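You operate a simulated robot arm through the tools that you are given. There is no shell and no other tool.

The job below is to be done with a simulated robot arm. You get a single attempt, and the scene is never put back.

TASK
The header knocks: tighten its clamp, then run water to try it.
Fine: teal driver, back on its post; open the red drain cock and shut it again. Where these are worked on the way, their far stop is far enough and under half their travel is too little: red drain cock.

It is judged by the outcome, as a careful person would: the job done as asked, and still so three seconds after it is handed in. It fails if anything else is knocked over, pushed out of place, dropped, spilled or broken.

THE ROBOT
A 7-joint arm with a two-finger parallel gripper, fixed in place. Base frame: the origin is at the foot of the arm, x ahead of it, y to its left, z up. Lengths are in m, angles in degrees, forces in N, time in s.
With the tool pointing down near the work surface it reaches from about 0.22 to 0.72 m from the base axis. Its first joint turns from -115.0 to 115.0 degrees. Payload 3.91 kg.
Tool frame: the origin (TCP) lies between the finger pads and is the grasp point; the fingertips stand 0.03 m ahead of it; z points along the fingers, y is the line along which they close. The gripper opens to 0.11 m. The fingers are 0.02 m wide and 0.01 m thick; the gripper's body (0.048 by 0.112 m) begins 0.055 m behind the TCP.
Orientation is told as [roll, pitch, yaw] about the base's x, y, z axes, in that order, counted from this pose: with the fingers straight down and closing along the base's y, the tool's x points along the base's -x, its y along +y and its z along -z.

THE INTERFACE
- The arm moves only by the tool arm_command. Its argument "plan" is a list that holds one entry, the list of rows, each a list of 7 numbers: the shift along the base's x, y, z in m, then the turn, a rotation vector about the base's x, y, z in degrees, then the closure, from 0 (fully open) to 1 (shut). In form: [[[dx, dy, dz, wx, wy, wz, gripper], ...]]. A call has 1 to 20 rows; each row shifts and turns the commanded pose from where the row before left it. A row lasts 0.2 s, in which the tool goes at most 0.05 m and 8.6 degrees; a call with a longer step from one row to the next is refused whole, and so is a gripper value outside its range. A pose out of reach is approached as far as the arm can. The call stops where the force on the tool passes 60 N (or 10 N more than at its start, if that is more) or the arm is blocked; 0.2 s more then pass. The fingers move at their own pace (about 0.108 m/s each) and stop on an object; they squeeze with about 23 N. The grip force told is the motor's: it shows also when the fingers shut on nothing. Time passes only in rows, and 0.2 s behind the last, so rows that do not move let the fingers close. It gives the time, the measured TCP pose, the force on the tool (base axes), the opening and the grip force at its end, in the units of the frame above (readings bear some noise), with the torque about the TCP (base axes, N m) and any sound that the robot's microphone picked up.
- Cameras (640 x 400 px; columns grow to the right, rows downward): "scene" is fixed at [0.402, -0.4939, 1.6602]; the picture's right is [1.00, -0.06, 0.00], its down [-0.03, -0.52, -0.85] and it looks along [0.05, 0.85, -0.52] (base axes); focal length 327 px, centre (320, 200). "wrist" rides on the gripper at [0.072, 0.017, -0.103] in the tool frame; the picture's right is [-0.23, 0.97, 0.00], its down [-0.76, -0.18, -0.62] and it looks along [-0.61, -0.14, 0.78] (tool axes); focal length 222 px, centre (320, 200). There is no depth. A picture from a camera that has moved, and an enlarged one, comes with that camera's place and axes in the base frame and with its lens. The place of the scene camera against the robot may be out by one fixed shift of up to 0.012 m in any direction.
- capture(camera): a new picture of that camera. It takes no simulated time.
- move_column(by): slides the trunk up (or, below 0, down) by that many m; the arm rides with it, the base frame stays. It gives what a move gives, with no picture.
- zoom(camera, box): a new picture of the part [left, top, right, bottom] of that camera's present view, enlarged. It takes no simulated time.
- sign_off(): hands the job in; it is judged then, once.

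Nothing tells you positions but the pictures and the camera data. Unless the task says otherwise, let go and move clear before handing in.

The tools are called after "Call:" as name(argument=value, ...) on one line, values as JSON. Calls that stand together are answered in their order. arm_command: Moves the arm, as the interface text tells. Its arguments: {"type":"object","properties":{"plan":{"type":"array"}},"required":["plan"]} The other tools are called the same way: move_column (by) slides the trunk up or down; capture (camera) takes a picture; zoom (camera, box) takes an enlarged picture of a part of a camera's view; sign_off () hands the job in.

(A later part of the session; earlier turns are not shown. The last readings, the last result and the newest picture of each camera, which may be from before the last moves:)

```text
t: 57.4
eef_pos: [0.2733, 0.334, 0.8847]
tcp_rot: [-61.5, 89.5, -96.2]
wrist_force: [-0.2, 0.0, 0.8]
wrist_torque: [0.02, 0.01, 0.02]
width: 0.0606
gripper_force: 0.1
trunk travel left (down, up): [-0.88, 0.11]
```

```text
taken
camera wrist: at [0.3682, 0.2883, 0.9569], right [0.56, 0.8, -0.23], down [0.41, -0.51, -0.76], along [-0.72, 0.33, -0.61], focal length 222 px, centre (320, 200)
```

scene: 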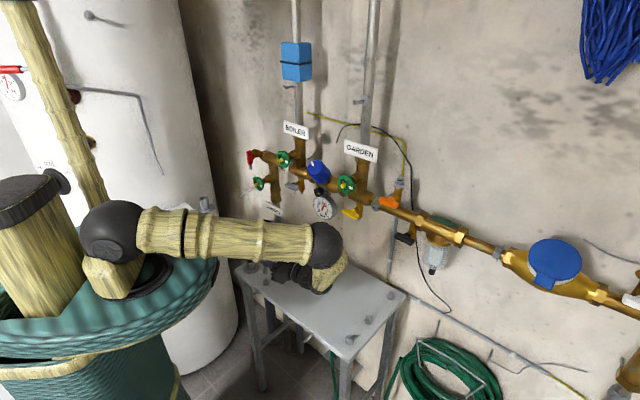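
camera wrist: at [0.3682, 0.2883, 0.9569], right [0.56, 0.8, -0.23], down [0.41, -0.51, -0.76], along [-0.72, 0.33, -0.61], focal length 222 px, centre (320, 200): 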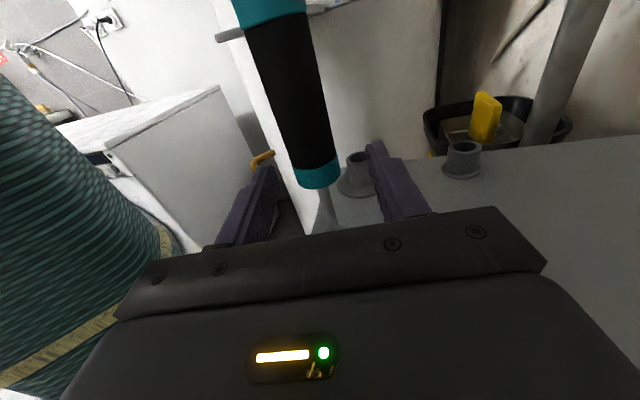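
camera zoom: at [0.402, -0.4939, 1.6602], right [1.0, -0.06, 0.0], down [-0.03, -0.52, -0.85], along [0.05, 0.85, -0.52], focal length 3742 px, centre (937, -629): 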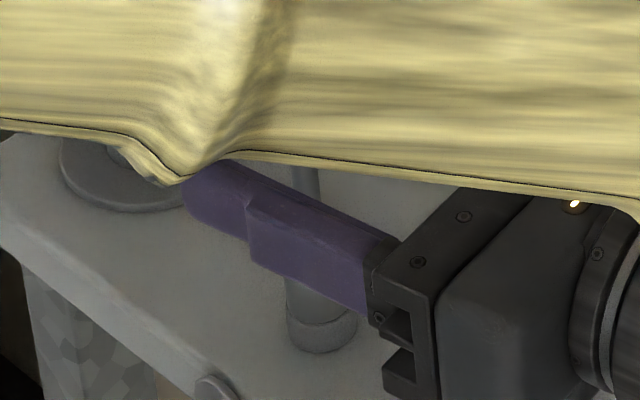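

The driver stands on its own. I'll retract straight back along the hand.

Call:
arm_command(plan=[[[0.008, -0.0057, 0, 0, 0, 0, 0.45], [0.0164, -0.0114, 0, 0, 0, 0, 0.45], [0.0164, -0.0114, 0, 0, 0, 0, 0.45], [0.0164, -0.0114, 0, 0, 0, 0, 0.45], [0.0164, -0.0114, 0, 0, 0, 0, 0.45], [0.0164, -0.0114, 0, 0, 0, 0, 0.45], [0, 0, 0, 0, 0, 0, 0.45]]])

Call:
capture(camera="scene")

Call:
capture(camera="wrist")

```text
t: 59.0
eef_pos: [0.3631, 0.2719, 0.8843]
tcp_rot: [-63.3, 89.5, -98.0]
wrist_force: [-1.0, 0.7, 0.4]
wrist_torque: [-0.03, -0.01, 0.01]
width: 0.0604
gripper_force: 0.1
trunk travel left (down, up): [-0.88, 0.11]
```

```text
taken
```

scene: 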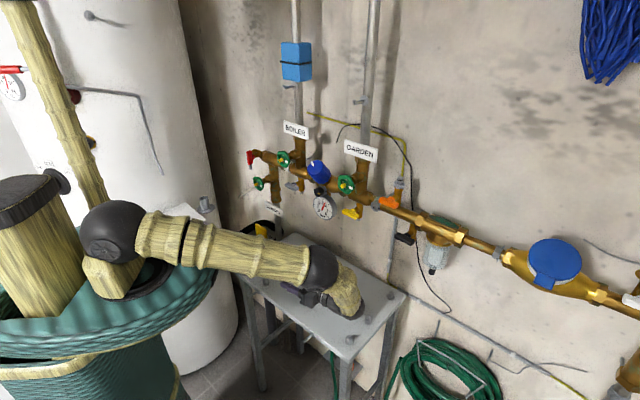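

```text
taken
camera wrist: at [0.4583, 0.2257, 0.9568], right [0.56, 0.8, -0.23], down [0.41, -0.51, -0.76], along [-0.72, 0.33, -0.61], focal length 222 px, centre (320, 200)
```

wrist: 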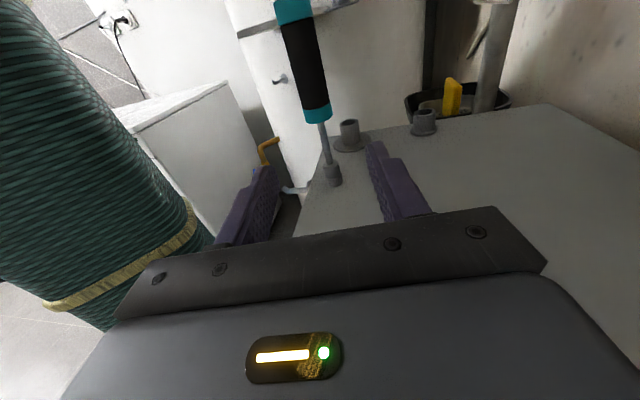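

The driver is back upright on its post. I'll rotate the hand back to pointing down, rising as I go.

Call:
arm_command(plan=[[[0.003, -0.002, 0.002, -3.44, -4.91, 0, 0.3], [0.003, -0.002, 0.002, -3.44, -4.91, 0, 0.3], [0.003, -0.002, 0.002, -3.44, -4.91, 0, 0.3], [0, 0, 0.006, -3.44, -4.91, 0, 0.3], [0, 0, 0.01, -3.44, -4.91, 0, 0.3], [0, 0, 0.01, -3.44, -4.91, 0, 0.3], [0, 0, 0.01, -3.44, -4.91, 0, 0.3], [0, 0, 0.01, -3.44, -4.91, 0, 0.3], [0, 0, 0.01, -3.44, -4.91, 0, 0.3], [0, 0, 0.01, -3.44, -4.91, 0, 0.3], [0, 0, 0.01, -3.44, -4.91, 0, 0.3], [0, 0, 0.01, -3.44, -4.91, 0, 0.3], [0, 0, 0.01, -3.44, -4.91, 0, 0.3], [0, 0, 0.01, -3.44, -4.91, 0, 0.3], [0, 0, 0.01, -3.44, -4.91, 0, 0.3]]])

Call:
capture(camera="scene")

Call:
zoom(camera="scene", box=[220, 200, 348, 300])

```text
t: 62.1
eef_pos: [0.371, 0.2655, 1.006]
tcp_rot: [-0.1, -0.3, -35.4]
wrist_force: [0.3, 0.4, 0.4]
wrist_torque: [0.0, -0.01, 0.01]
width: 0.077
gripper_force: 0.0
trunk travel left (down, up): [-0.88, 0.11]
```

```text
taken
```

scene: 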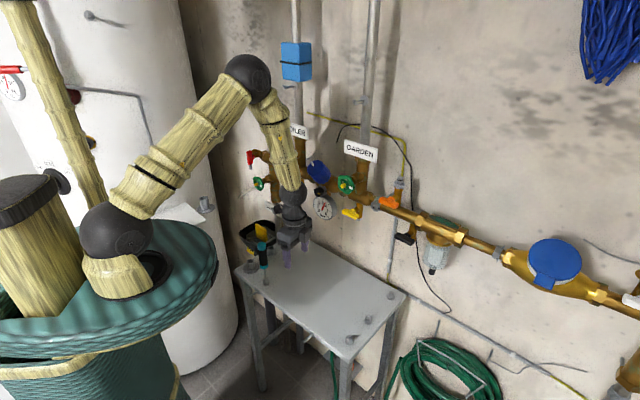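

```text
4.00 times, centred on (284, 250) of scene
camera zoom: at [0.402, -0.4939, 1.6602], right [1.0, -0.06, 0.0], down [-0.03, -0.52, -0.85], along [0.05, 0.85, -0.52], focal length 1310 px, centre (464, 0)
```

zoom: 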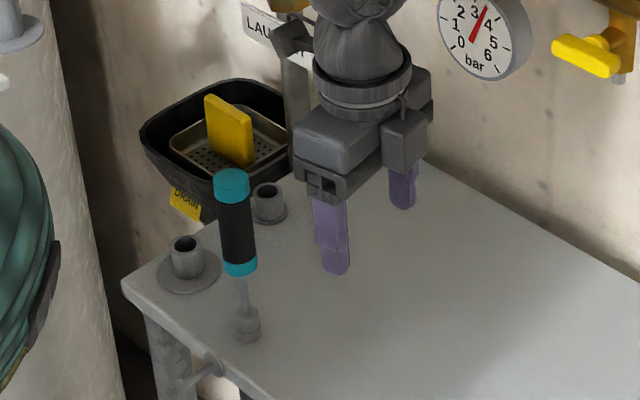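

Driver is standing properly on the post. I'll go above it, yaw so the fingers close along the wall normal, and bring the trunk down to the height that suited the level pose.

Call:
arm_command(plan=[[[0, 0, 0.03, 0, 0, -1.2, 0.1], [-0.0139, 0.0096, 0.025, 0, 0, -1.2, 0.1], [-0.0139, 0.0096, 0.025, 0, 0, -1.2, 0], [-0.0139, 0.0096, 0.025, 0, 0, -1.2, 0], [-0.0139, 0.0096, 0.025, 0, 0, -1.2, 0], [-0.0139, 0.0096, 0.025, 0, 0, -1.2, 0], [-0.0139, 0.0096, 0.025, 0, 0, -1.2, 0], [-0.0139, 0.0096, 0.025, 0, 0, -1.2, 0], [-0.0139, 0.0096, 0.005, 0, 0, 0, 0]]])

Call:
move_column(by=-0.18)

Call:
arm_command(plan=[[[0, 0, 0.04, 0, 0, 0, 0], [0, 0, 0.04, 0, 0, 0, 0], [0, 0, 0.04, 0, 0, 0, 0], [0, 0, 0.04, 0, 0, 0, 0], [0, 0, 0.04, 0, 0, 0, 0], [0, 0, 0.04, 0, 0, 0, 0]]])

Call:
move_column(by=-0.24)

Call:
capture(camera="wrist")

Call:
capture(camera="scene")

```text
t: 64.2
eef_pos: [0.2596, 0.3424, 1.2174]
tcp_rot: [-0.2, -0.2, -44.9]
wrist_force: [-0.4, 0.1, -0.1]
wrist_torque: [-0.01, 0.02, -0.01]
width: 0.1099
gripper_force: 0.1
trunk travel left (down, up): [-0.88, 0.11]
```

```text
t: 66.2
eef_pos: [0.2618, 0.3416, 1.0363]
tcp_rot: [-0.2, -0.2, -45.0]
wrist_force: [-0.6, -0.6, 0.3]
wrist_torque: [0.0, 0.02, -0.04]
width: 0.1097
gripper_force: 0.1
trunk travel left (down, up): [-0.7, 0.29]
```

```text
t: 67.5
eef_pos: [0.2621, 0.3417, 1.2785]
tcp_rot: [-0.3, -0.2, -44.9]
wrist_force: [0.1, -0.9, -0.2]
wrist_torque: [0.02, -0.01, 0.0]
width: 0.1101
gripper_force: 0.1
trunk travel left (down, up): [-0.7, 0.29]
```

```text
t: 70.0
eef_pos: [0.2605, 0.3437, 1.0374]
tcp_rot: [-0.1, -0.2, -45.0]
wrist_force: [-0.4, -0.6, -0.3]
wrist_torque: [0.0, -0.02, 0.0]
width: 0.1103
gripper_force: 0.1
trunk travel left (down, up): [-0.46, 0.53]
```

```text
taken
camera wrist: at [0.222, 0.405, 1.1403], right [0.85, 0.53, 0.0], down [0.41, -0.66, 0.63], along [0.33, -0.53, -0.78], focal length 222 px, centre (320, 200)
```

wrist: 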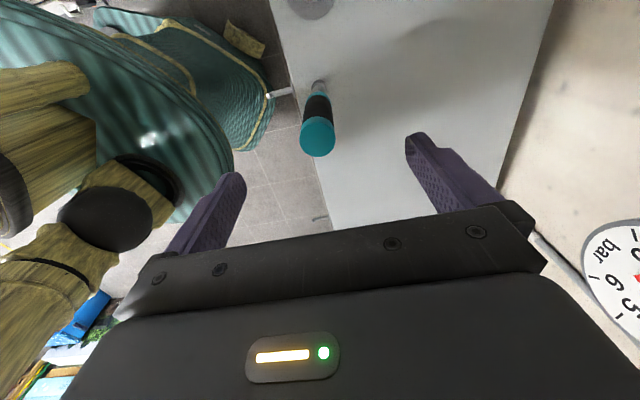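

```text
taken
```

scene: 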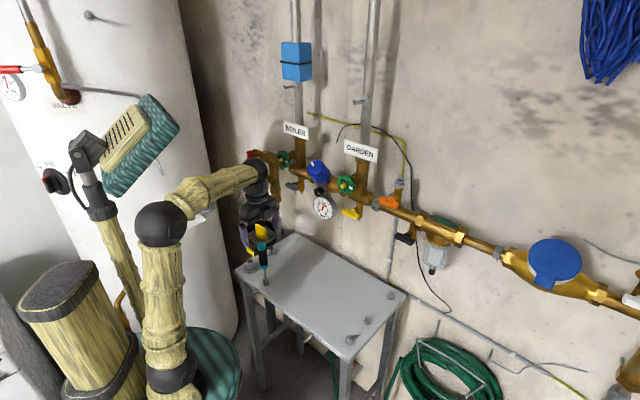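

Call:
zoom(camera="wrist", box=[270, 60, 370, 170])

```text
3.64 times, centred on (320, 115) of wrist
camera zoom: at [0.222, 0.405, 1.1403], right [0.85, 0.53, 0.0], down [0.41, -0.66, 0.63], along [0.33, -0.53, -0.78], focal length 808 px, centre (320, 509)
```

zoom: 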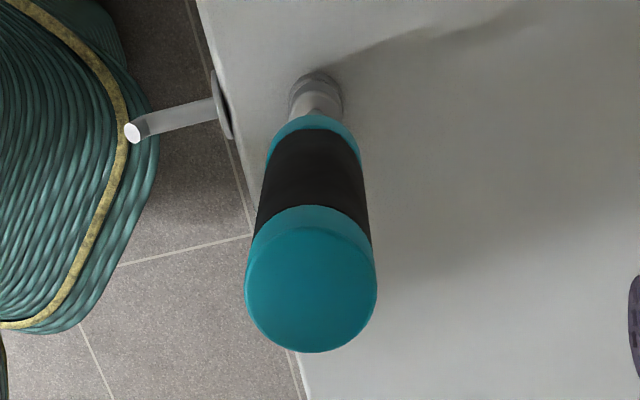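

The driver stands straight; I'll shift 2 mm and descend for a top grasp, as deep as the palm allows.

Call:
arm_command(plan=[[[-0.0017, -0.001, -0.01, 0, 0, 0, 0], [0, 0, -0.03, 0, 0, 0, 0], [0, 0, -0.03, 0, 0, 0, 0], [0, 0, -0.03, 0, 0, 0, 0], [0, 0, -0.008, 0, 0, 0, 0], [0, 0, -0.004, 0, 0, 0, 0], [0, 0, -0.003, 0, 0, 0, 0], [0, 0, 0, 0, 0, 0, 0]]])

Call:
capture(camera="wrist")

Call:
zoom(camera="scene", box=[220, 200, 316, 290])

```text
t: 71.8
eef_pos: [0.2601, 0.341, 0.9221]
tcp_rot: [-0.3, -0.2, -45.1]
wrist_force: [-0.6, -0.1, 0.2]
wrist_torque: [0.02, 0.02, 0.01]
width: 0.11
gripper_force: 0.1
trunk travel left (down, up): [-0.46, 0.53]
```

```text
taken
camera wrist: at [0.2213, 0.4045, 1.0249], right [0.85, 0.53, 0.0], down [0.41, -0.66, 0.63], along [0.33, -0.53, -0.78], focal length 222 px, centre (320, 200)
```

wrist: 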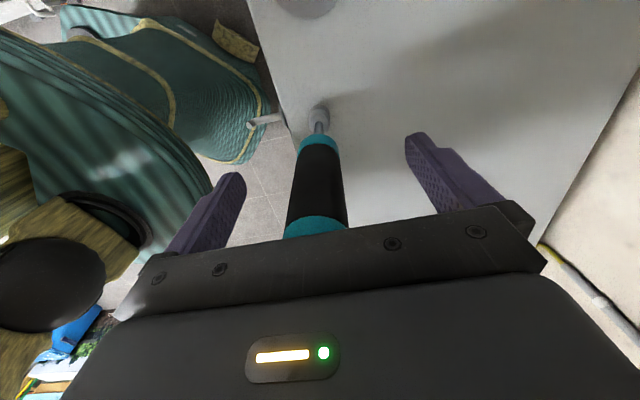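

```text
4.44 times, centred on (268, 245) of scene
camera zoom: at [0.402, -0.4939, 1.6602], right [1.0, -0.06, 0.0], down [-0.03, -0.52, -0.85], along [0.05, 0.85, -0.52], focal length 1455 px, centre (551, 0)
```

zoom: 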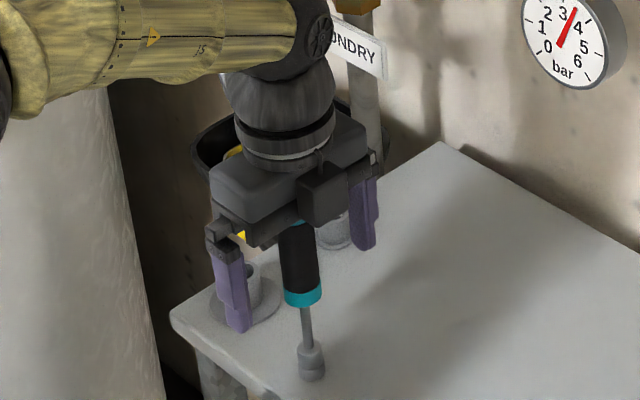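

Call:
arm_command(plan=[[[0, 0, -0.002, 0, 0, 0, 0], [0, 0, -0.002, 0, 0, 0, 0], [0, 0, 0, 0, 0, 0, 0.5], [0, 0, 0, 0, 0, 0, 0.68], [0, 0, 0, 0, 0, 0, 0.8], [0, 0, 0, 0, 0, 0, 1], [0, 0, 0, 0, 0, 0, 1]]])

Call:
zoom(camera="wrist", box=[240, 90, 400, 250])

Call:
zoom(camera="scene", box=[244, 220, 292, 290])

```text
t: 73.5
eef_pos: [0.2588, 0.3411, 0.9217]
tcp_rot: [0.2, -0.1, -45.1]
wrist_force: [1.9, -0.6, 54.1]
wrist_torque: [-0.38, 0.48, 0.14]
width: 0.0275
gripper_force: 23.5
trunk travel left (down, up): [-0.46, 0.53]
```

```text
2.50 times, centred on (320, 170) of wrist
camera zoom: at [0.2195, 0.4033, 1.024], right [0.85, 0.53, 0.01], down [0.41, -0.67, 0.62], along [0.33, -0.53, -0.78], focal length 555 px, centre (320, 275)
```

zoom: 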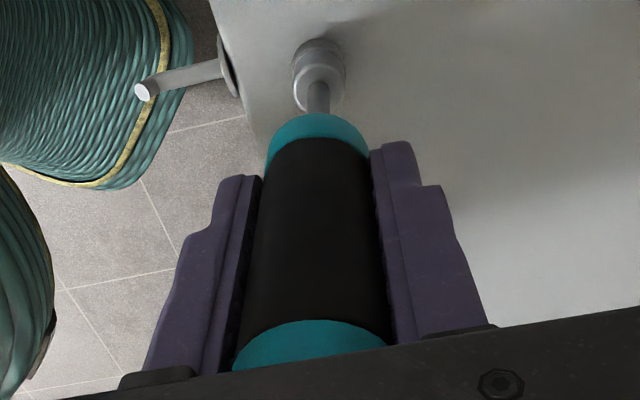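

```text
5.71 times, centred on (268, 255) of scene
camera zoom: at [0.402, -0.4939, 1.6602], right [1.0, -0.06, 0.0], down [-0.03, -0.52, -0.85], along [0.05, 0.85, -0.52], focal length 1871 px, centre (617, -114)
```

zoom: 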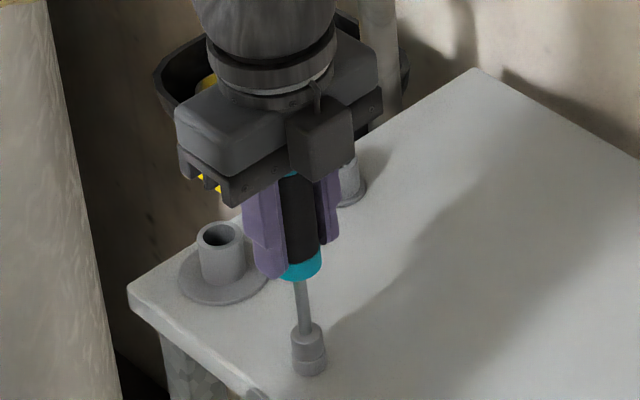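

The palm bears on the cap (54 N), and the fingers hold the handle at full depth. I'll lift gently off the post.

Call:
arm_command(plan=[[[0, 0, 0.003, 0, 0, 0, 1], [0, 0, 0.003, 0, 0, 0, 1], [0, 0, 0.008, 0, 0, 0, 1], [0, 0, 0.012, 0, 0, 0, 1], [0, 0, 0.015, 0, 0, 0, 1], [0, 0, 0.015, 0, 0, 0, 1], [0, 0, 0.015, 0, 0, 0, 1], [0, 0, 0.01, 0, 0, 0, 1], [0, 0, 0, 0, 0, 0, 1]]])

Call:
zoom(camera="wrist", box=[240, 90, 400, 250])

Call:
zoom(camera="scene", box=[234, 190, 298, 290])

```text
t: 75.5
eef_pos: [0.2595, 0.3412, 0.9999]
tcp_rot: [-0.2, -0.2, -44.9]
wrist_force: [0.5, 0.3, -0.4]
wrist_torque: [0.0, 0.04, -0.01]
width: 0.0278
gripper_force: 23.1
trunk travel left (down, up): [-0.46, 0.53]
```

```text
2.50 times, centred on (320, 170) of wrist
camera zoom: at [0.2201, 0.4042, 1.1024], right [0.85, 0.53, 0.0], down [0.41, -0.66, 0.63], along [0.33, -0.53, -0.78], focal length 555 px, centre (320, 275)
```

zoom: 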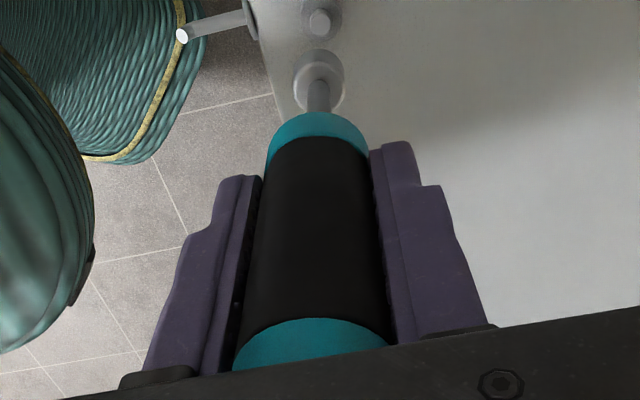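

```text
4.00 times, centred on (266, 240) of scene
camera zoom: at [0.402, -0.4939, 1.6602], right [1.0, -0.06, 0.0], down [-0.03, -0.52, -0.85], along [0.05, 0.85, -0.52], focal length 1310 px, centre (536, 40)
```

zoom: 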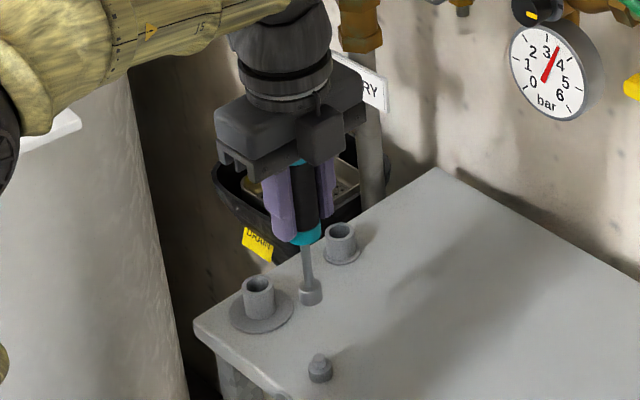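

Held firmly, with the closing direction in the vertical plane so gravity can't pivot it out. I'll travel right gently while pitching halfway.

Call:
arm_command(plan=[[[0.008, -0.0078, 0.01, 1.2, -1.2, 0, 1], [0.016, -0.0155, 0.012, 2.475, -2.475, 0, 1], [0.016, -0.0155, 0.012, 2.475, -2.475, 0, 1], [0.016, -0.0155, 0.012, 2.475, -2.475, 0, 1], [0.016, -0.0155, 0.012, 2.475, -2.475, 0, 1], [0.016, -0.0155, 0.012, 2.475, -2.475, 0, 1], [0.016, -0.0155, 0.012, 2.475, -2.475, 0, 1], [0.016, -0.0155, 0.012, 2.475, -2.475, 0, 1], [0.016, -0.0155, 0.012, 2.475, -2.475, 0, 1], [0.016, -0.0155, 0.0, 2.475, -2.475, 0, 1], [0.016, -0.0155, 0.0, 2.475, -2.475, 0, 1], [0.016, -0.0155, 0.0, 2.475, -2.475, 0, 1], [0.016, -0.0155, 0.0, 2.475, -2.475, 0, 1], [0.008, -0.0078, 0.0, 1.2, -1.2, 0, 1], [0, 0, 0, 0, 0, 0, 1]]])

Call:
capture(camera="wrist")

Call:
capture(camera="scene")

```text
t: 78.7
eef_pos: [0.4682, 0.1387, 1.1061]
tcp_rot: [45.2, -0.1, -45.1]
wrist_force: [0.4, -0.8, -0.7]
wrist_torque: [-0.03, 0.02, -0.01]
width: 0.0276
gripper_force: 23.2
trunk travel left (down, up): [-0.46, 0.53]
```

```text
taken
camera wrist: at [0.3727, 0.1462, 1.1897], right [0.64, 0.32, 0.69], down [0.13, -0.94, 0.31], along [0.75, -0.11, -0.65], focal length 222 px, centre (320, 200)
```

wrist: 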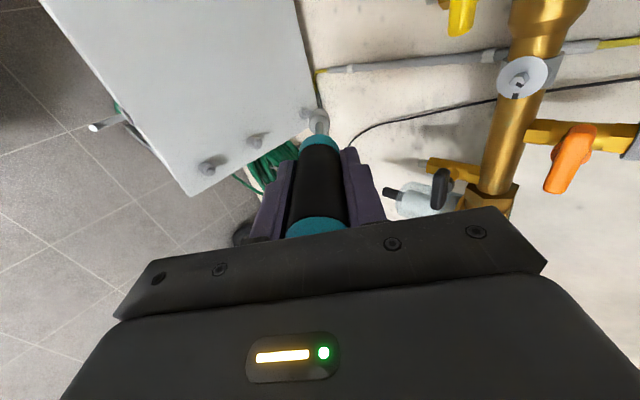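

```text
taken
```

scene: 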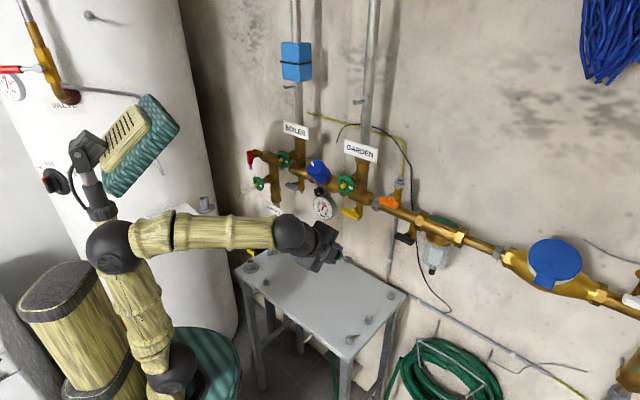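

Call:
arm_command(plan=[[[0.0014, 0.0014, 0.0037, 1.2, -1.2, 0, 1], [0.0014, 0.0014, 0.0037, 2.45, -2.45, 0, 1], [0.0014, 0.0014, 0.0037, 2.45, -2.45, 0, 1], [0.0014, 0.0014, 0.0037, 2.45, -2.45, 0, 1], [0.0014, 0.0014, 0.0037, 2.45, -2.45, 0, 1], [0.0014, 0.0014, 0.0037, 2.45, -2.45, 0, 1], [0.0014, 0.0014, 0.0037, 2.45, -2.45, 0, 1], [0.0014, 0.0014, 0.0037, 2.45, -2.45, 0, 1], [0.0014, 0.0014, 0.0037, 2.45, -2.45, 0, 1], [0.0014, 0.0014, 0.0037, 2.45, -2.45, 0, 1], [0.0014, 0.0014, 0.0037, 2.45, -2.45, 0, 1], [0.0014, 0.0014, 0.0037, 2.45, -2.45, 0, 1], [0.0014, 0.0014, 0.0037, 2.45, -2.45, 0, 1], [0, 0, 0, 1, -1, 0, 1], [0, 0, 0, 0, 0, 0, 1]]])

Call:
capture(camera="wrist")

Call:
capture(camera="scene")

```text
t: 81.8
eef_pos: [0.4866, 0.1584, 1.153]
tcp_rot: [90.0, 0.0, -45.2]
wrist_force: [-0.2, 0.9, -0.5]
wrist_torque: [-0.01, -0.01, -0.01]
width: 0.0278
gripper_force: 23.3
trunk travel left (down, up): [-0.46, 0.53]
```

```text
taken
camera wrist: at [0.3618, 0.1356, 1.1697], right [0.16, -0.16, 0.97], down [0.1, -0.98, -0.18], along [0.98, 0.12, -0.14], focal length 222 px, centre (320, 200)
```

wrist: 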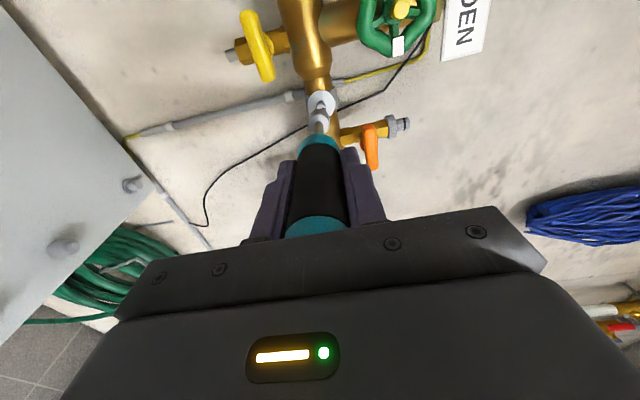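

```text
taken
```

scene: 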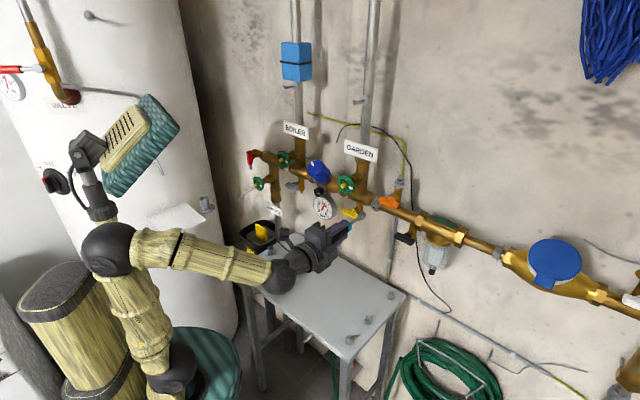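

The driver is held level, aimed at the clamp, with the socket tip and nut disc both visible. I'll zoom both cameras to measure alignment.

Call:
zoom(camera="wrist", box=[290, 80, 354, 145])

Call:
zoom(camera="scene", box=[340, 185, 400, 245])

```text
6.15 times, centred on (322, 112) of wrist
camera zoom: at [0.3618, 0.1356, 1.1697], right [0.16, -0.16, 0.97], down [0.1, -0.98, -0.18], along [0.98, 0.12, -0.14], focal length 1367 px, centre (308, 738)
```

zoom: 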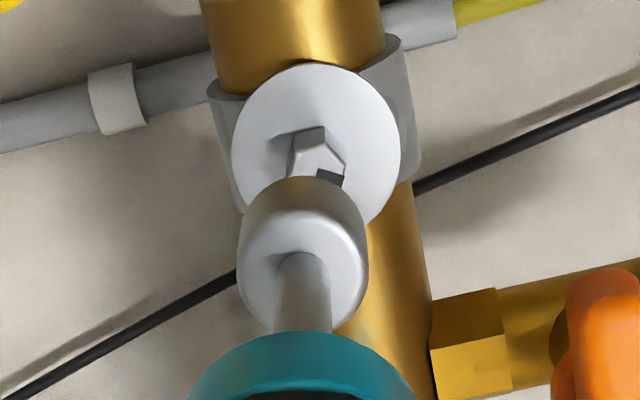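

```text
6.67 times, centred on (370, 215) of scene
camera zoom: at [0.402, -0.4939, 1.6602], right [1.0, -0.06, 0.0], down [-0.03, -0.52, -0.85], along [0.05, 0.85, -0.52], focal length 2183 px, centre (-13, 100)
```

zoom: 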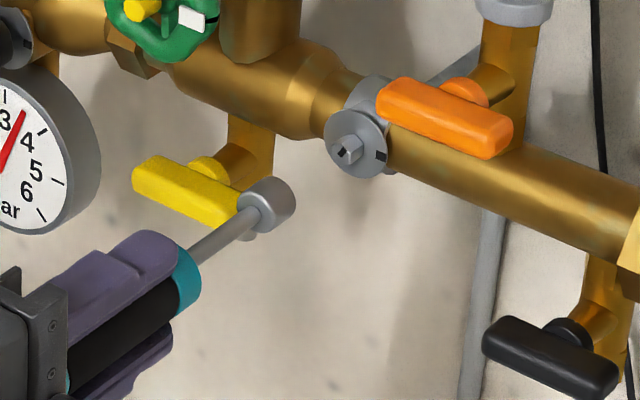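

Call:
arm_command(plan=[[[0.004, 0.004, 0.001, 0, 0, 0, 1], [0.006, 0.006, 0.0005, 0, 0, 0, 1], [0.004, 0.004, 0, 0, 0, 0, 1], [0, 0, 0, 0, 0, 0, 1]]])

Call:
zoom(camera="wrist", box=[298, 80, 346, 130])

Call:
zoom(camera="scene", box=[354, 190, 390, 225])

```text
t: 82.8
eef_pos: [0.5012, 0.1721, 1.1547]
tcp_rot: [90.0, 0.0, -45.1]
wrist_force: [0.9, -0.3, -0.5]
wrist_torque: [-0.02, 0.03, -0.01]
width: 0.0275
gripper_force: 22.8
trunk travel left (down, up): [-0.46, 0.53]
```

```text
8.00 times, centred on (322, 105) of wrist
camera zoom: at [0.3769, 0.1497, 1.1719], right [0.16, -0.16, 0.97], down [0.1, -0.98, -0.18], along [0.98, 0.12, -0.14], focal length 1777 px, centre (304, 960)
```

zoom: 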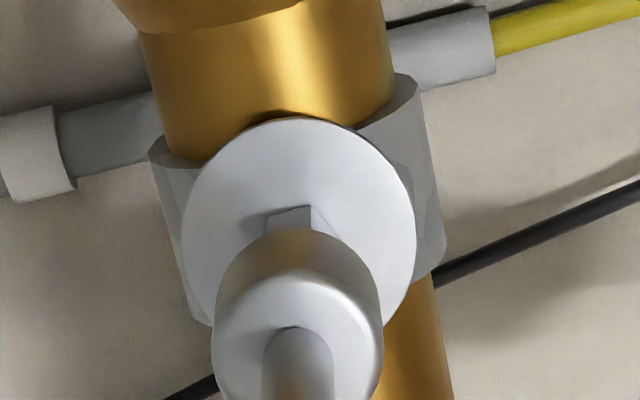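

```text
11.43 times, centred on (372, 208) of scene
camera zoom: at [0.402, -0.4939, 1.6602], right [1.0, -0.06, 0.0], down [-0.03, -0.52, -0.85], along [0.05, 0.85, -0.52], focal length 3742 px, centre (-274, 114)
```

zoom: 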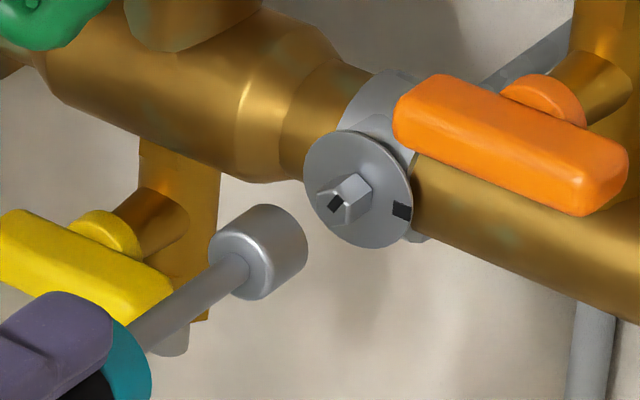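

Call:
arm_command(plan=[[[0.0014, -0.0014, 0, 0, 0, 0, 1], [0.005, 0.005, 0, 0, 0, 0, 1], [0.005, 0.005, 0, 0, 0, 0, 1], [0, 0, 0, 0, 0, 0, 1]]])

Call:
zoom(camera="wrist", box=[298, 80, 346, 130])

Call:
zoom(camera="scene", box=[360, 192, 388, 220])

```text
t: 83.8
eef_pos: [0.5123, 0.1807, 1.1547]
tcp_rot: [90.1, 0.0, -45.1]
wrist_force: [0.0, -0.1, -1.3]
wrist_torque: [0.03, -0.04, -0.02]
width: 0.0278
gripper_force: 22.7
trunk travel left (down, up): [-0.46, 0.53]
```

```text
8.00 times, centred on (322, 105) of wrist
camera zoom: at [0.3877, 0.1579, 1.1715], right [0.16, -0.16, 0.97], down [0.1, -0.98, -0.18], along [0.98, 0.12, -0.14], focal length 1777 px, centre (304, 960)
```

zoom: 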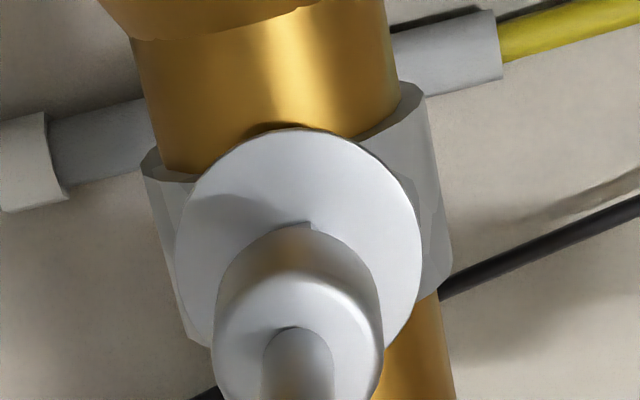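

```text
14.29 times, centred on (374, 206) of scene
camera zoom: at [0.402, -0.4939, 1.6602], right [1.0, -0.06, 0.0], down [-0.03, -0.52, -0.85], along [0.05, 0.85, -0.52], focal length 4678 px, centre (-451, 114)
```

zoom: 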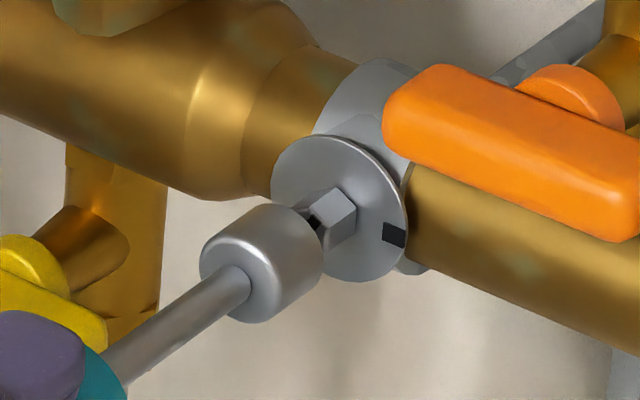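

Aligned within about half a millimetre in both views. I'll advance slowly until contact.

Call:
arm_command(plan=[[[0.003, 0.003, 0, 0, 0, 0, 1], [0.003, 0.003, 0, 0, 0, 0, 1], [0.0015, 0.0015, 0, 0, 0, 0, 1], [0, 0, 0, 0, 0, 0, 1]]])

Call:
zoom(camera="scene", box=[360, 192, 388, 220])

Call:
zoom(camera="wrist", box=[298, 80, 346, 130])

```text
t: 84.8
eef_pos: [0.5183, 0.1885, 1.1545]
tcp_rot: [89.9, 0.0, -45.1]
wrist_force: [0.8, -0.5, -0.9]
wrist_torque: [-0.06, 0.02, -0.02]
width: 0.0276
gripper_force: 22.8
trunk travel left (down, up): [-0.46, 0.53]
```

```text
14.29 times, centred on (374, 206) of scene
camera zoom: at [0.402, -0.4939, 1.6602], right [1.0, -0.06, 0.0], down [-0.03, -0.52, -0.85], along [0.05, 0.85, -0.52], focal length 4678 px, centre (-451, 114)
```

zoom: 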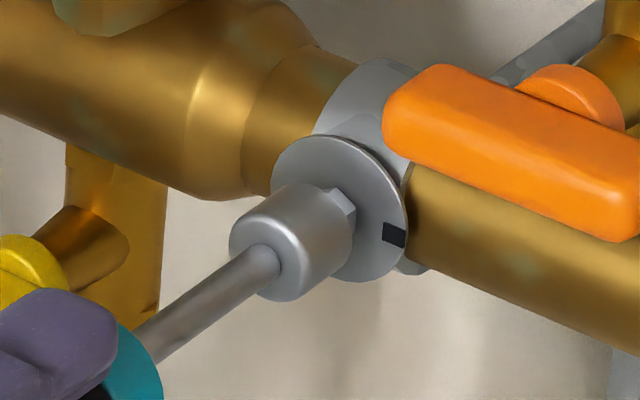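

```text
8.00 times, centred on (322, 105) of wrist
camera zoom: at [0.3949, 0.1653, 1.1713], right [0.16, -0.16, 0.97], down [0.1, -0.98, -0.18], along [0.98, 0.12, -0.14], focal length 1777 px, centre (304, 960)
```

zoom: 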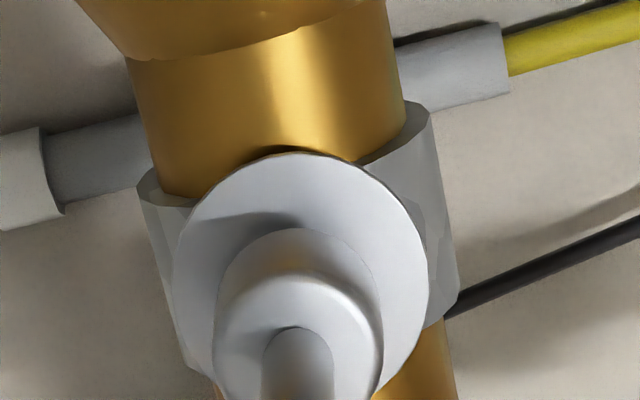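

Call:
arm_command(plan=[[[0.0014, 0.0014, 0, 0, 0, 0, 1], [0.0014, 0.0014, 0, 0, 0, 0, 1], [0.0014, 0.0014, 0, 0, 0, 0, 1], [0, 0, 0, 0, 0, 0, 1]]])

Call:
zoom(camera="scene", box=[360, 192, 388, 220])

```text
t: 85.8
eef_pos: [0.5219, 0.1918, 1.1548]
tcp_rot: [90.1, 0.0, -45.2]
wrist_force: [-10.7, -7.6, -4.0]
wrist_torque: [-0.22, 0.21, 0.27]
width: 0.0274
gripper_force: 23.1
trunk travel left (down, up): [-0.46, 0.53]
```

```text
14.29 times, centred on (374, 206) of scene
camera zoom: at [0.402, -0.4939, 1.6602], right [1.0, -0.06, 0.0], down [-0.03, -0.52, -0.85], along [0.05, 0.85, -0.52], focal length 4678 px, centre (-451, 114)
```

zoom: 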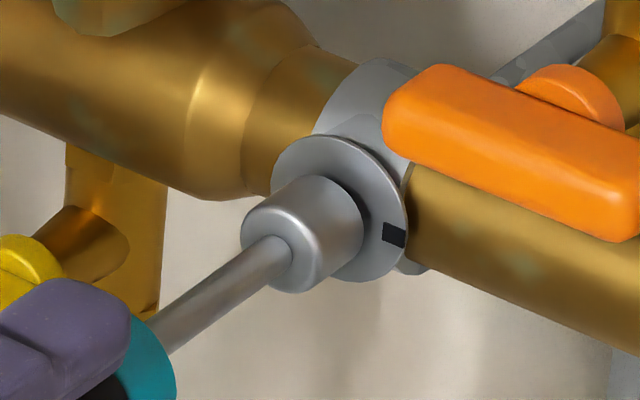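

Contact at about 13 N with the nut inside the socket mouth. I'll turn a little clockwise while holding the push, to feel engagement.

Call:
arm_command(plan=[[[0, 0, 0, 2.1, 2.1, 0, 1], [0, 0, 0, 2.1, 2.1, 0, 1], [0, 0, 0, 2.1, 2.1, 0, 1], [0, 0, 0, 2.1, 2.1, 0, 1], [0, 0, 0, 0, 0, 0, 1]]])

Call:
zoom(camera="scene", box=[360, 192, 388, 220])

```text
t: 87.0
eef_pos: [0.5223, 0.1918, 1.1553]
tcp_rot: [89.8, 12.0, -45.2]
wrist_force: [-14.0, -9.3, -14.9]
wrist_torque: [-0.63, 0.53, 0.32]
width: 0.0276
gripper_force: 23.6
trunk travel left (down, up): [-0.46, 0.53]
```

```text
14.29 times, centred on (374, 206) of scene
camera zoom: at [0.402, -0.4939, 1.6602], right [1.0, -0.06, 0.0], down [-0.03, -0.52, -0.85], along [0.05, 0.85, -0.52], focal length 4678 px, centre (-451, 114)
```

zoom: 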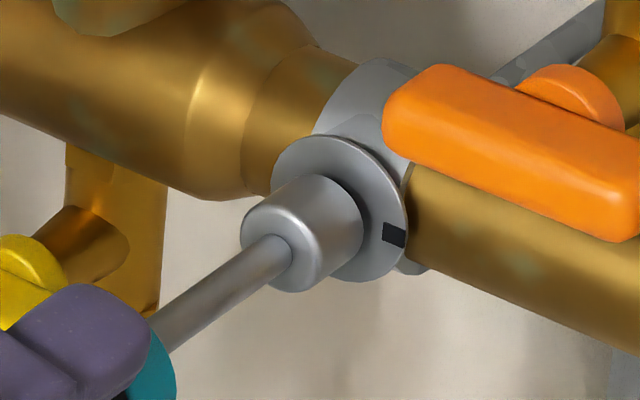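

Call:
arm_command(plan=[[[0, 0, -0.0012, 0, 0, 0, 1], [0, 0, -0.0008, 2.1, 2.1, 0, 1], [0, 0, 0, 2.1, 2.1, 0, 1], [0, 0, 0, 2.1, 2.1, 0, 1], [0, 0, 0, 0, 0, 0, 1]]])

Call:
zoom(camera="scene", box=[360, 192, 388, 220])

Call:
zoom(camera="wrist", box=[298, 80, 346, 130])

```text
t: 88.2
eef_pos: [0.5221, 0.1897, 1.1546]
tcp_rot: [90.0, 20.9, -45.1]
wrist_force: [-10.9, -9.7, -8.1]
wrist_torque: [-0.44, 0.41, 0.16]
width: 0.0273
gripper_force: 23.2
trunk travel left (down, up): [-0.46, 0.53]
```

```text
14.29 times, centred on (374, 206) of scene
camera zoom: at [0.402, -0.4939, 1.6602], right [1.0, -0.06, 0.0], down [-0.03, -0.52, -0.85], along [0.05, 0.85, -0.52], focal length 4678 px, centre (-451, 114)
```

zoom: 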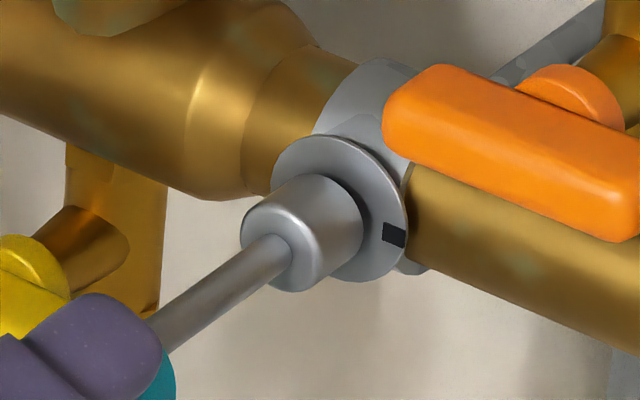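

```text
8.00 times, centred on (322, 105) of wrist
camera zoom: at [0.4053, 0.1612, 1.1952], right [0.39, -0.4, 0.83], down [0.02, -0.9, -0.44], along [0.92, 0.19, -0.35], focal length 1777 px, centre (304, 960)
```

zoom: 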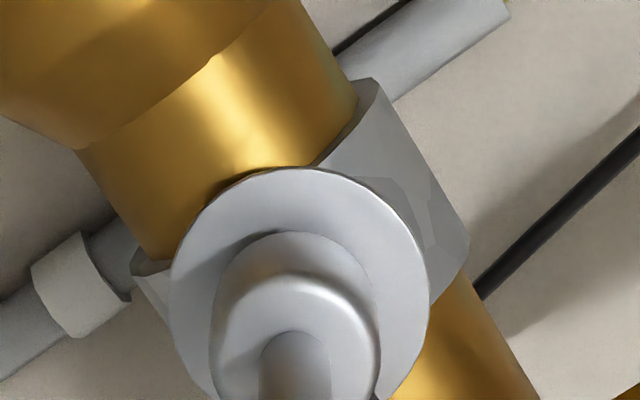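

Call:
arm_command(plan=[[[0, 0, -0.0005, 2.1, 2.1, 0, 1], [0, 0, -0.0005, 2.1, 2.1, 0, 1], [0, 0, 0, 2.1, 2.1, 0, 1], [0, 0, 0, 2.1, 2.1, 0, 1], [0, 0, 0, 2.1, 2.1, 0, 1], [0, 0, 0, 0, 0, 0, 1]]])

Call:
arm_command(plan=[[[0, 0, 0, 2.1, 2.1, 0, 1], [0, 0, 0, 2.1, 2.1, 0, 1], [0, 0, 0, 2.1, 2.1, 0, 1], [0, 0, 0, 2.1, 2.1, 0, 1], [0, 0, 0, 0, 0, 0, 1]]])

Call:
zoom(camera="scene", box=[360, 192, 388, 220])

```text
t: 89.7
eef_pos: [0.5214, 0.1909, 1.1537]
tcp_rot: [90.2, 35.6, -44.9]
wrist_force: [-7.3, -5.5, 3.0]
wrist_torque: [0.17, -0.12, 0.23]
width: 0.0272
gripper_force: 22.9
trunk travel left (down, up): [-0.46, 0.53]
```

```text
t: 90.8
eef_pos: [0.5225, 0.1925, 1.1528]
tcp_rot: [89.9, 47.5, -45.2]
wrist_force: [-5.3, -1.8, 3.2]
wrist_torque: [0.28, -0.3, 0.3]
width: 0.0274
gripper_force: 23.1
trunk travel left (down, up): [-0.46, 0.53]
```

```text
14.29 times, centred on (374, 206) of scene
camera zoom: at [0.402, -0.4939, 1.6602], right [1.0, -0.06, 0.0], down [-0.03, -0.52, -0.85], along [0.05, 0.85, -0.52], focal length 4678 px, centre (-451, 114)
```

zoom: 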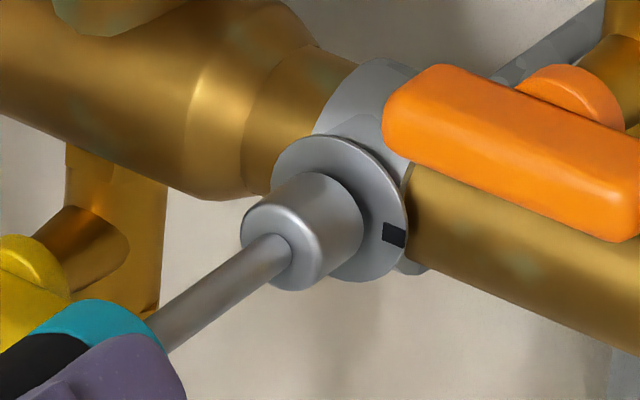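

No torque is building, so I need to see whether the nut is turning. I'll back the socket off straight and look at the pointer.

Call:
arm_command(plan=[[[-0.003, -0.003, 0, 0, 0, 0, 1], [-0.005, -0.005, 0, 0, 0, 0, 1], [-0.005, -0.005, 0, 0, 0, 0, 1], [-0.003, -0.003, 0, 0, 0, 0, 1], [0, 0, 0, 0, 0, 0, 1]]])

Call:
zoom(camera="scene", box=[360, 192, 388, 220])

Call:
zoom(camera="wrist", box=[298, 70, 346, 130])

```text
t: 92.0
eef_pos: [0.5064, 0.1765, 1.1519]
tcp_rot: [89.8, 47.6, -45.3]
wrist_force: [0.0, 0.1, -1.1]
wrist_torque: [0.0, -0.03, 0.02]
width: 0.0271
gripper_force: 23.5
trunk travel left (down, up): [-0.46, 0.53]
```

```text
14.29 times, centred on (374, 206) of scene
camera zoom: at [0.402, -0.4939, 1.6602], right [1.0, -0.06, 0.0], down [-0.03, -0.52, -0.85], along [0.05, 0.85, -0.52], focal length 4678 px, centre (-451, 114)
```

zoom: 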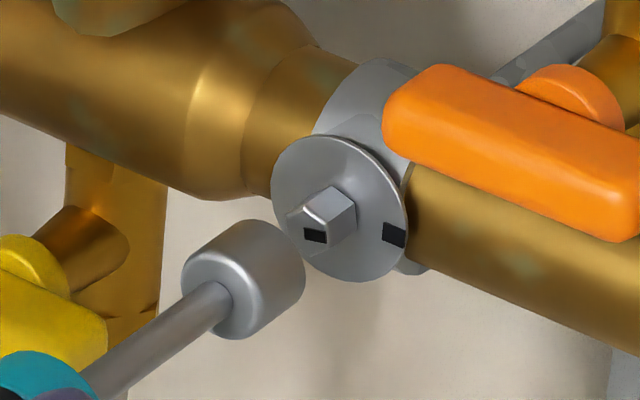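

```text
6.67 times, centred on (322, 100) of wrist
camera zoom: at [0.4083, 0.128, 1.2172], right [0.62, -0.62, 0.49], down [-0.17, -0.71, -0.68], along [0.77, 0.33, -0.55], focal length 1481 px, centre (307, 867)
```

zoom: 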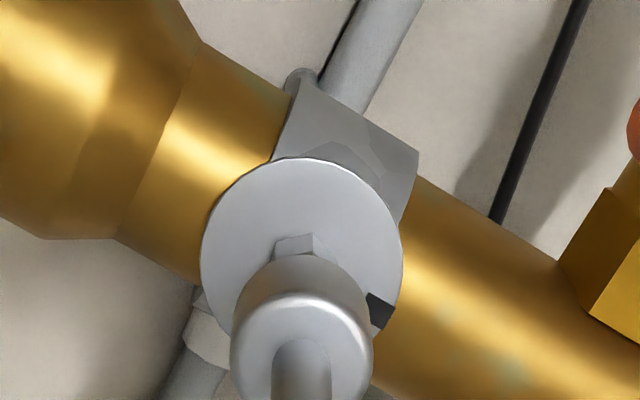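

The nut did turn: its pointer has swung clockwise toward the disc mark. I'll zoom in to judge the remaining angle.

Call:
zoom(camera="scene", box=[370, 200, 380, 210])

```text
16.00 times, centred on (375, 205) of scene
camera zoom: at [0.402, -0.4939, 1.6602], right [1.0, -0.06, 0.0], down [-0.03, -0.52, -0.85], along [0.05, 0.85, -0.52], focal length 5239 px, centre (-560, 120)
```

zoom: 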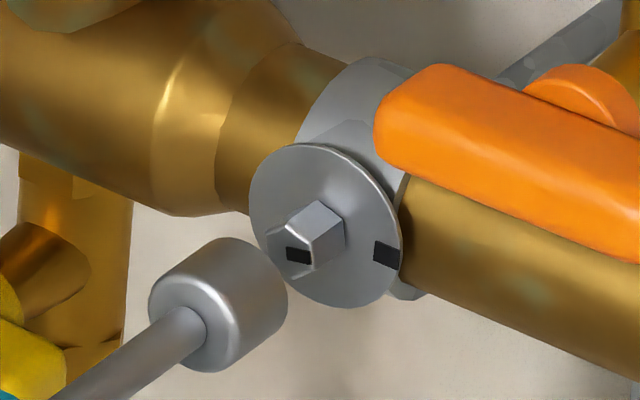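

The pointer is still roughly 13–18° short of the mark. I'll re-seat the socket at the same angle and continue the turn in small steps, watching torque.

Call:
arm_command(plan=[[[0.003, 0.003, 0.0002, 0, 0, 0, 1], [0.004, 0.004, 0.0003, 0, 0, 0, 1], [0.004, 0.004, 0.0003, 0, 0, 0, 1], [0.003, 0.003, 0, 0, 0, 0, 1], [0.002, 0.002, 0, 0, 0, 0, 1], [0, 0, 0, 0, 0, 0, 1]]])

Call:
zoom(camera="scene", box=[360, 192, 388, 220])

```text
t: 93.5
eef_pos: [0.5216, 0.1912, 1.1532]
tcp_rot: [89.8, 47.5, -45.3]
wrist_force: [-8.0, -9.1, -5.2]
wrist_torque: [-0.35, 0.22, 0.06]
width: 0.0272
gripper_force: 22.6
trunk travel left (down, up): [-0.46, 0.53]
```

```text
14.29 times, centred on (374, 206) of scene
camera zoom: at [0.402, -0.4939, 1.6602], right [1.0, -0.06, 0.0], down [-0.03, -0.52, -0.85], along [0.05, 0.85, -0.52], focal length 4678 px, centre (-451, 114)
```

zoom: 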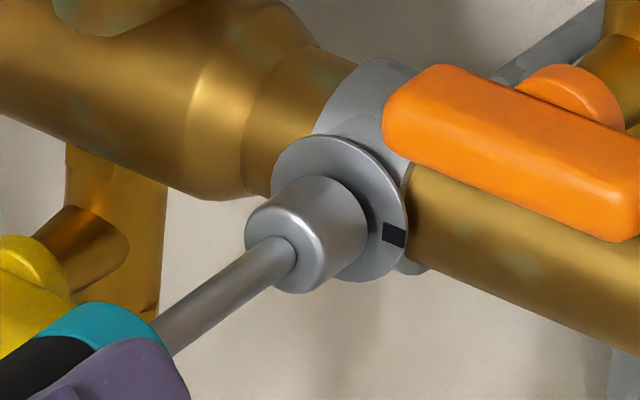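

Call:
arm_command(plan=[[[0, 0, -0.0005, 1.8, 1.8, 0, 1], [0, 0, -0.0003, 1.8, 1.8, 0, 1], [0, 0, 0, 1.8, 1.8, 0, 1], [0, 0, 0, 0, 0, 0, 1]]])

Call:
arm_command(plan=[[[0, 0, 0, 1.8, 1.8, 0, 1], [0, 0, 0, 1.8, 1.8, 0, 1], [0, 0, 0, 0, 0, 0, 1]]])

Call:
arm_command(plan=[[[0, 0, 0, 1.8, 1.8, 0, 1], [0, 0, 0, 0, 0, 0, 1]]])

```text
t: 94.5
eef_pos: [0.5218, 0.1915, 1.1521]
tcp_rot: [89.8, 55.3, -45.2]
wrist_force: [-12.1, -9.9, -8.0]
wrist_torque: [-0.42, 0.3, 0.05]
width: 0.0271
gripper_force: 22.9
trunk travel left (down, up): [-0.46, 0.53]
```

```text
t: 95.2
eef_pos: [0.5221, 0.1908, 1.1524]
tcp_rot: [89.8, 60.3, -45.4]
wrist_force: [-11.6, -7.0, -11.2]
wrist_torque: [-0.46, 0.33, 0.11]
width: 0.0272
gripper_force: 23.1
trunk travel left (down, up): [-0.46, 0.53]
```

```text
t: 95.8
eef_pos: [0.5217, 0.1912, 1.1536]
tcp_rot: [89.7, 62.8, -45.3]
wrist_force: [-12.6, -7.7, -12.1]
wrist_torque: [-0.6, 0.06, 0.21]
width: 0.0272
gripper_force: 22.9
trunk travel left (down, up): [-0.46, 0.53]
```

Torque about the nut axis is now rising sharply (about 0.38 N·m), so it is coming up tight. One more small increment.

Call:
arm_command(plan=[[[0, 0, 0, 1.4, 1.4, 0, 1], [0, 0, 0, 1.4, 1.4, 0, 1], [0, 0, 0, 0, 0, 0, 1]]])

Call:
zoom(camera="scene", box=[350, 185, 390, 230])

```text
t: 96.7
eef_pos: [0.5207, 0.1922, 1.1535]
tcp_rot: [89.8, 66.7, -45.2]
wrist_force: [-15.2, -8.2, -9.6]
wrist_torque: [-0.4, -0.15, 0.31]
width: 0.0279
gripper_force: 23.1
trunk travel left (down, up): [-0.46, 0.53]
```

```text
8.89 times, centred on (370, 208) of scene
camera zoom: at [0.402, -0.4939, 1.6602], right [1.0, -0.06, 0.0], down [-0.03, -0.52, -0.85], along [0.05, 0.85, -0.52], focal length 2910 px, centre (-124, 133)
```

zoom: 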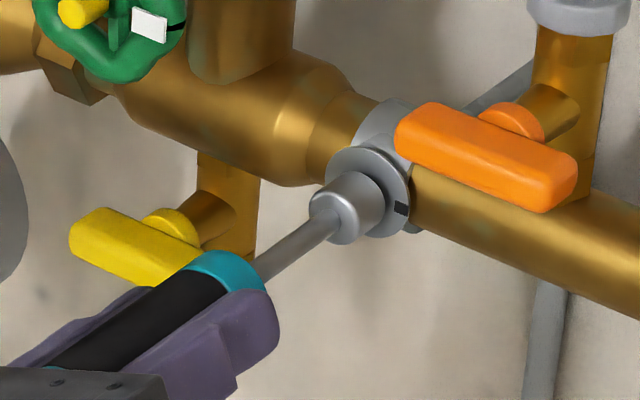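

Torque has plateaued near 0.39 N·m, which suggests a stop or the grip's limit. I'll back off and inspect the pointer.

Call:
arm_command(plan=[[[-0.003, -0.003, 0, 0, 0, 0, 1], [-0.005, -0.005, 0, 0, 0, 0, 1], [-0.005, -0.005, 0, 0, 0, 0, 1], [-0.005, -0.005, 0, 0, 0, 0, 1], [-0.004, -0.004, 0, 0, 0, 0, 1], [0, 0, 0, 0, 0, 0, 1]]])

Call:
zoom(camera="scene", box=[370, 200, 380, 210])

Call:
zoom(camera="wrist", box=[290, 60, 354, 130])

```text
t: 98.0
eef_pos: [0.5014, 0.1704, 1.1516]
tcp_rot: [89.7, 66.8, -45.4]
wrist_force: [0.1, -0.4, -0.8]
wrist_torque: [0.01, 0.01, 0.03]
width: 0.0278
gripper_force: 22.8
trunk travel left (down, up): [-0.46, 0.53]
```

```text
16.00 times, centred on (375, 205) of scene
camera zoom: at [0.402, -0.4939, 1.6602], right [1.0, -0.06, 0.0], down [-0.03, -0.52, -0.85], along [0.05, 0.85, -0.52], focal length 5239 px, centre (-560, 120)
```

zoom: 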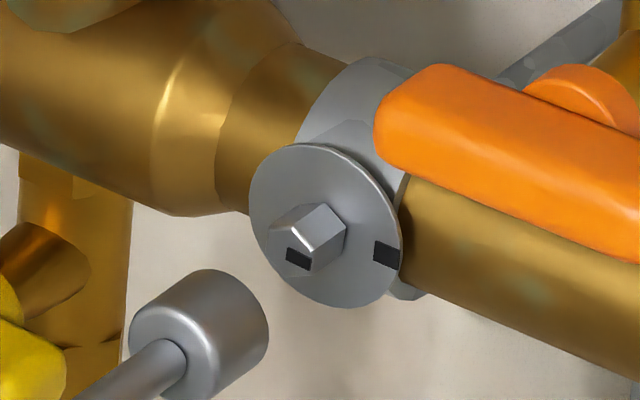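

```text
5.71 times, centred on (322, 95) of wrist
camera zoom: at [0.4194, 0.1051, 1.2251], right [0.7, -0.7, 0.18], down [-0.35, -0.54, -0.77], along [0.63, 0.47, -0.62], focal length 1269 px, centre (309, 800)
```

zoom: 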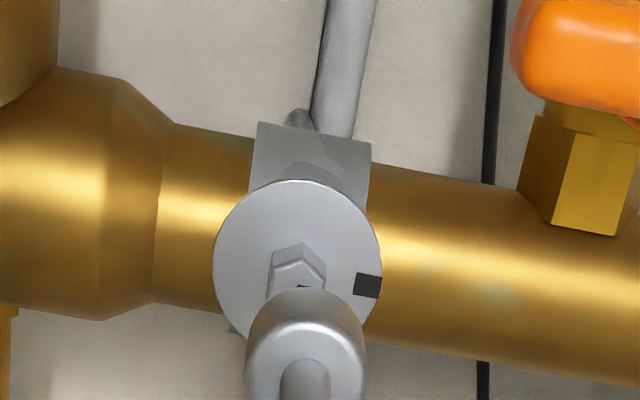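

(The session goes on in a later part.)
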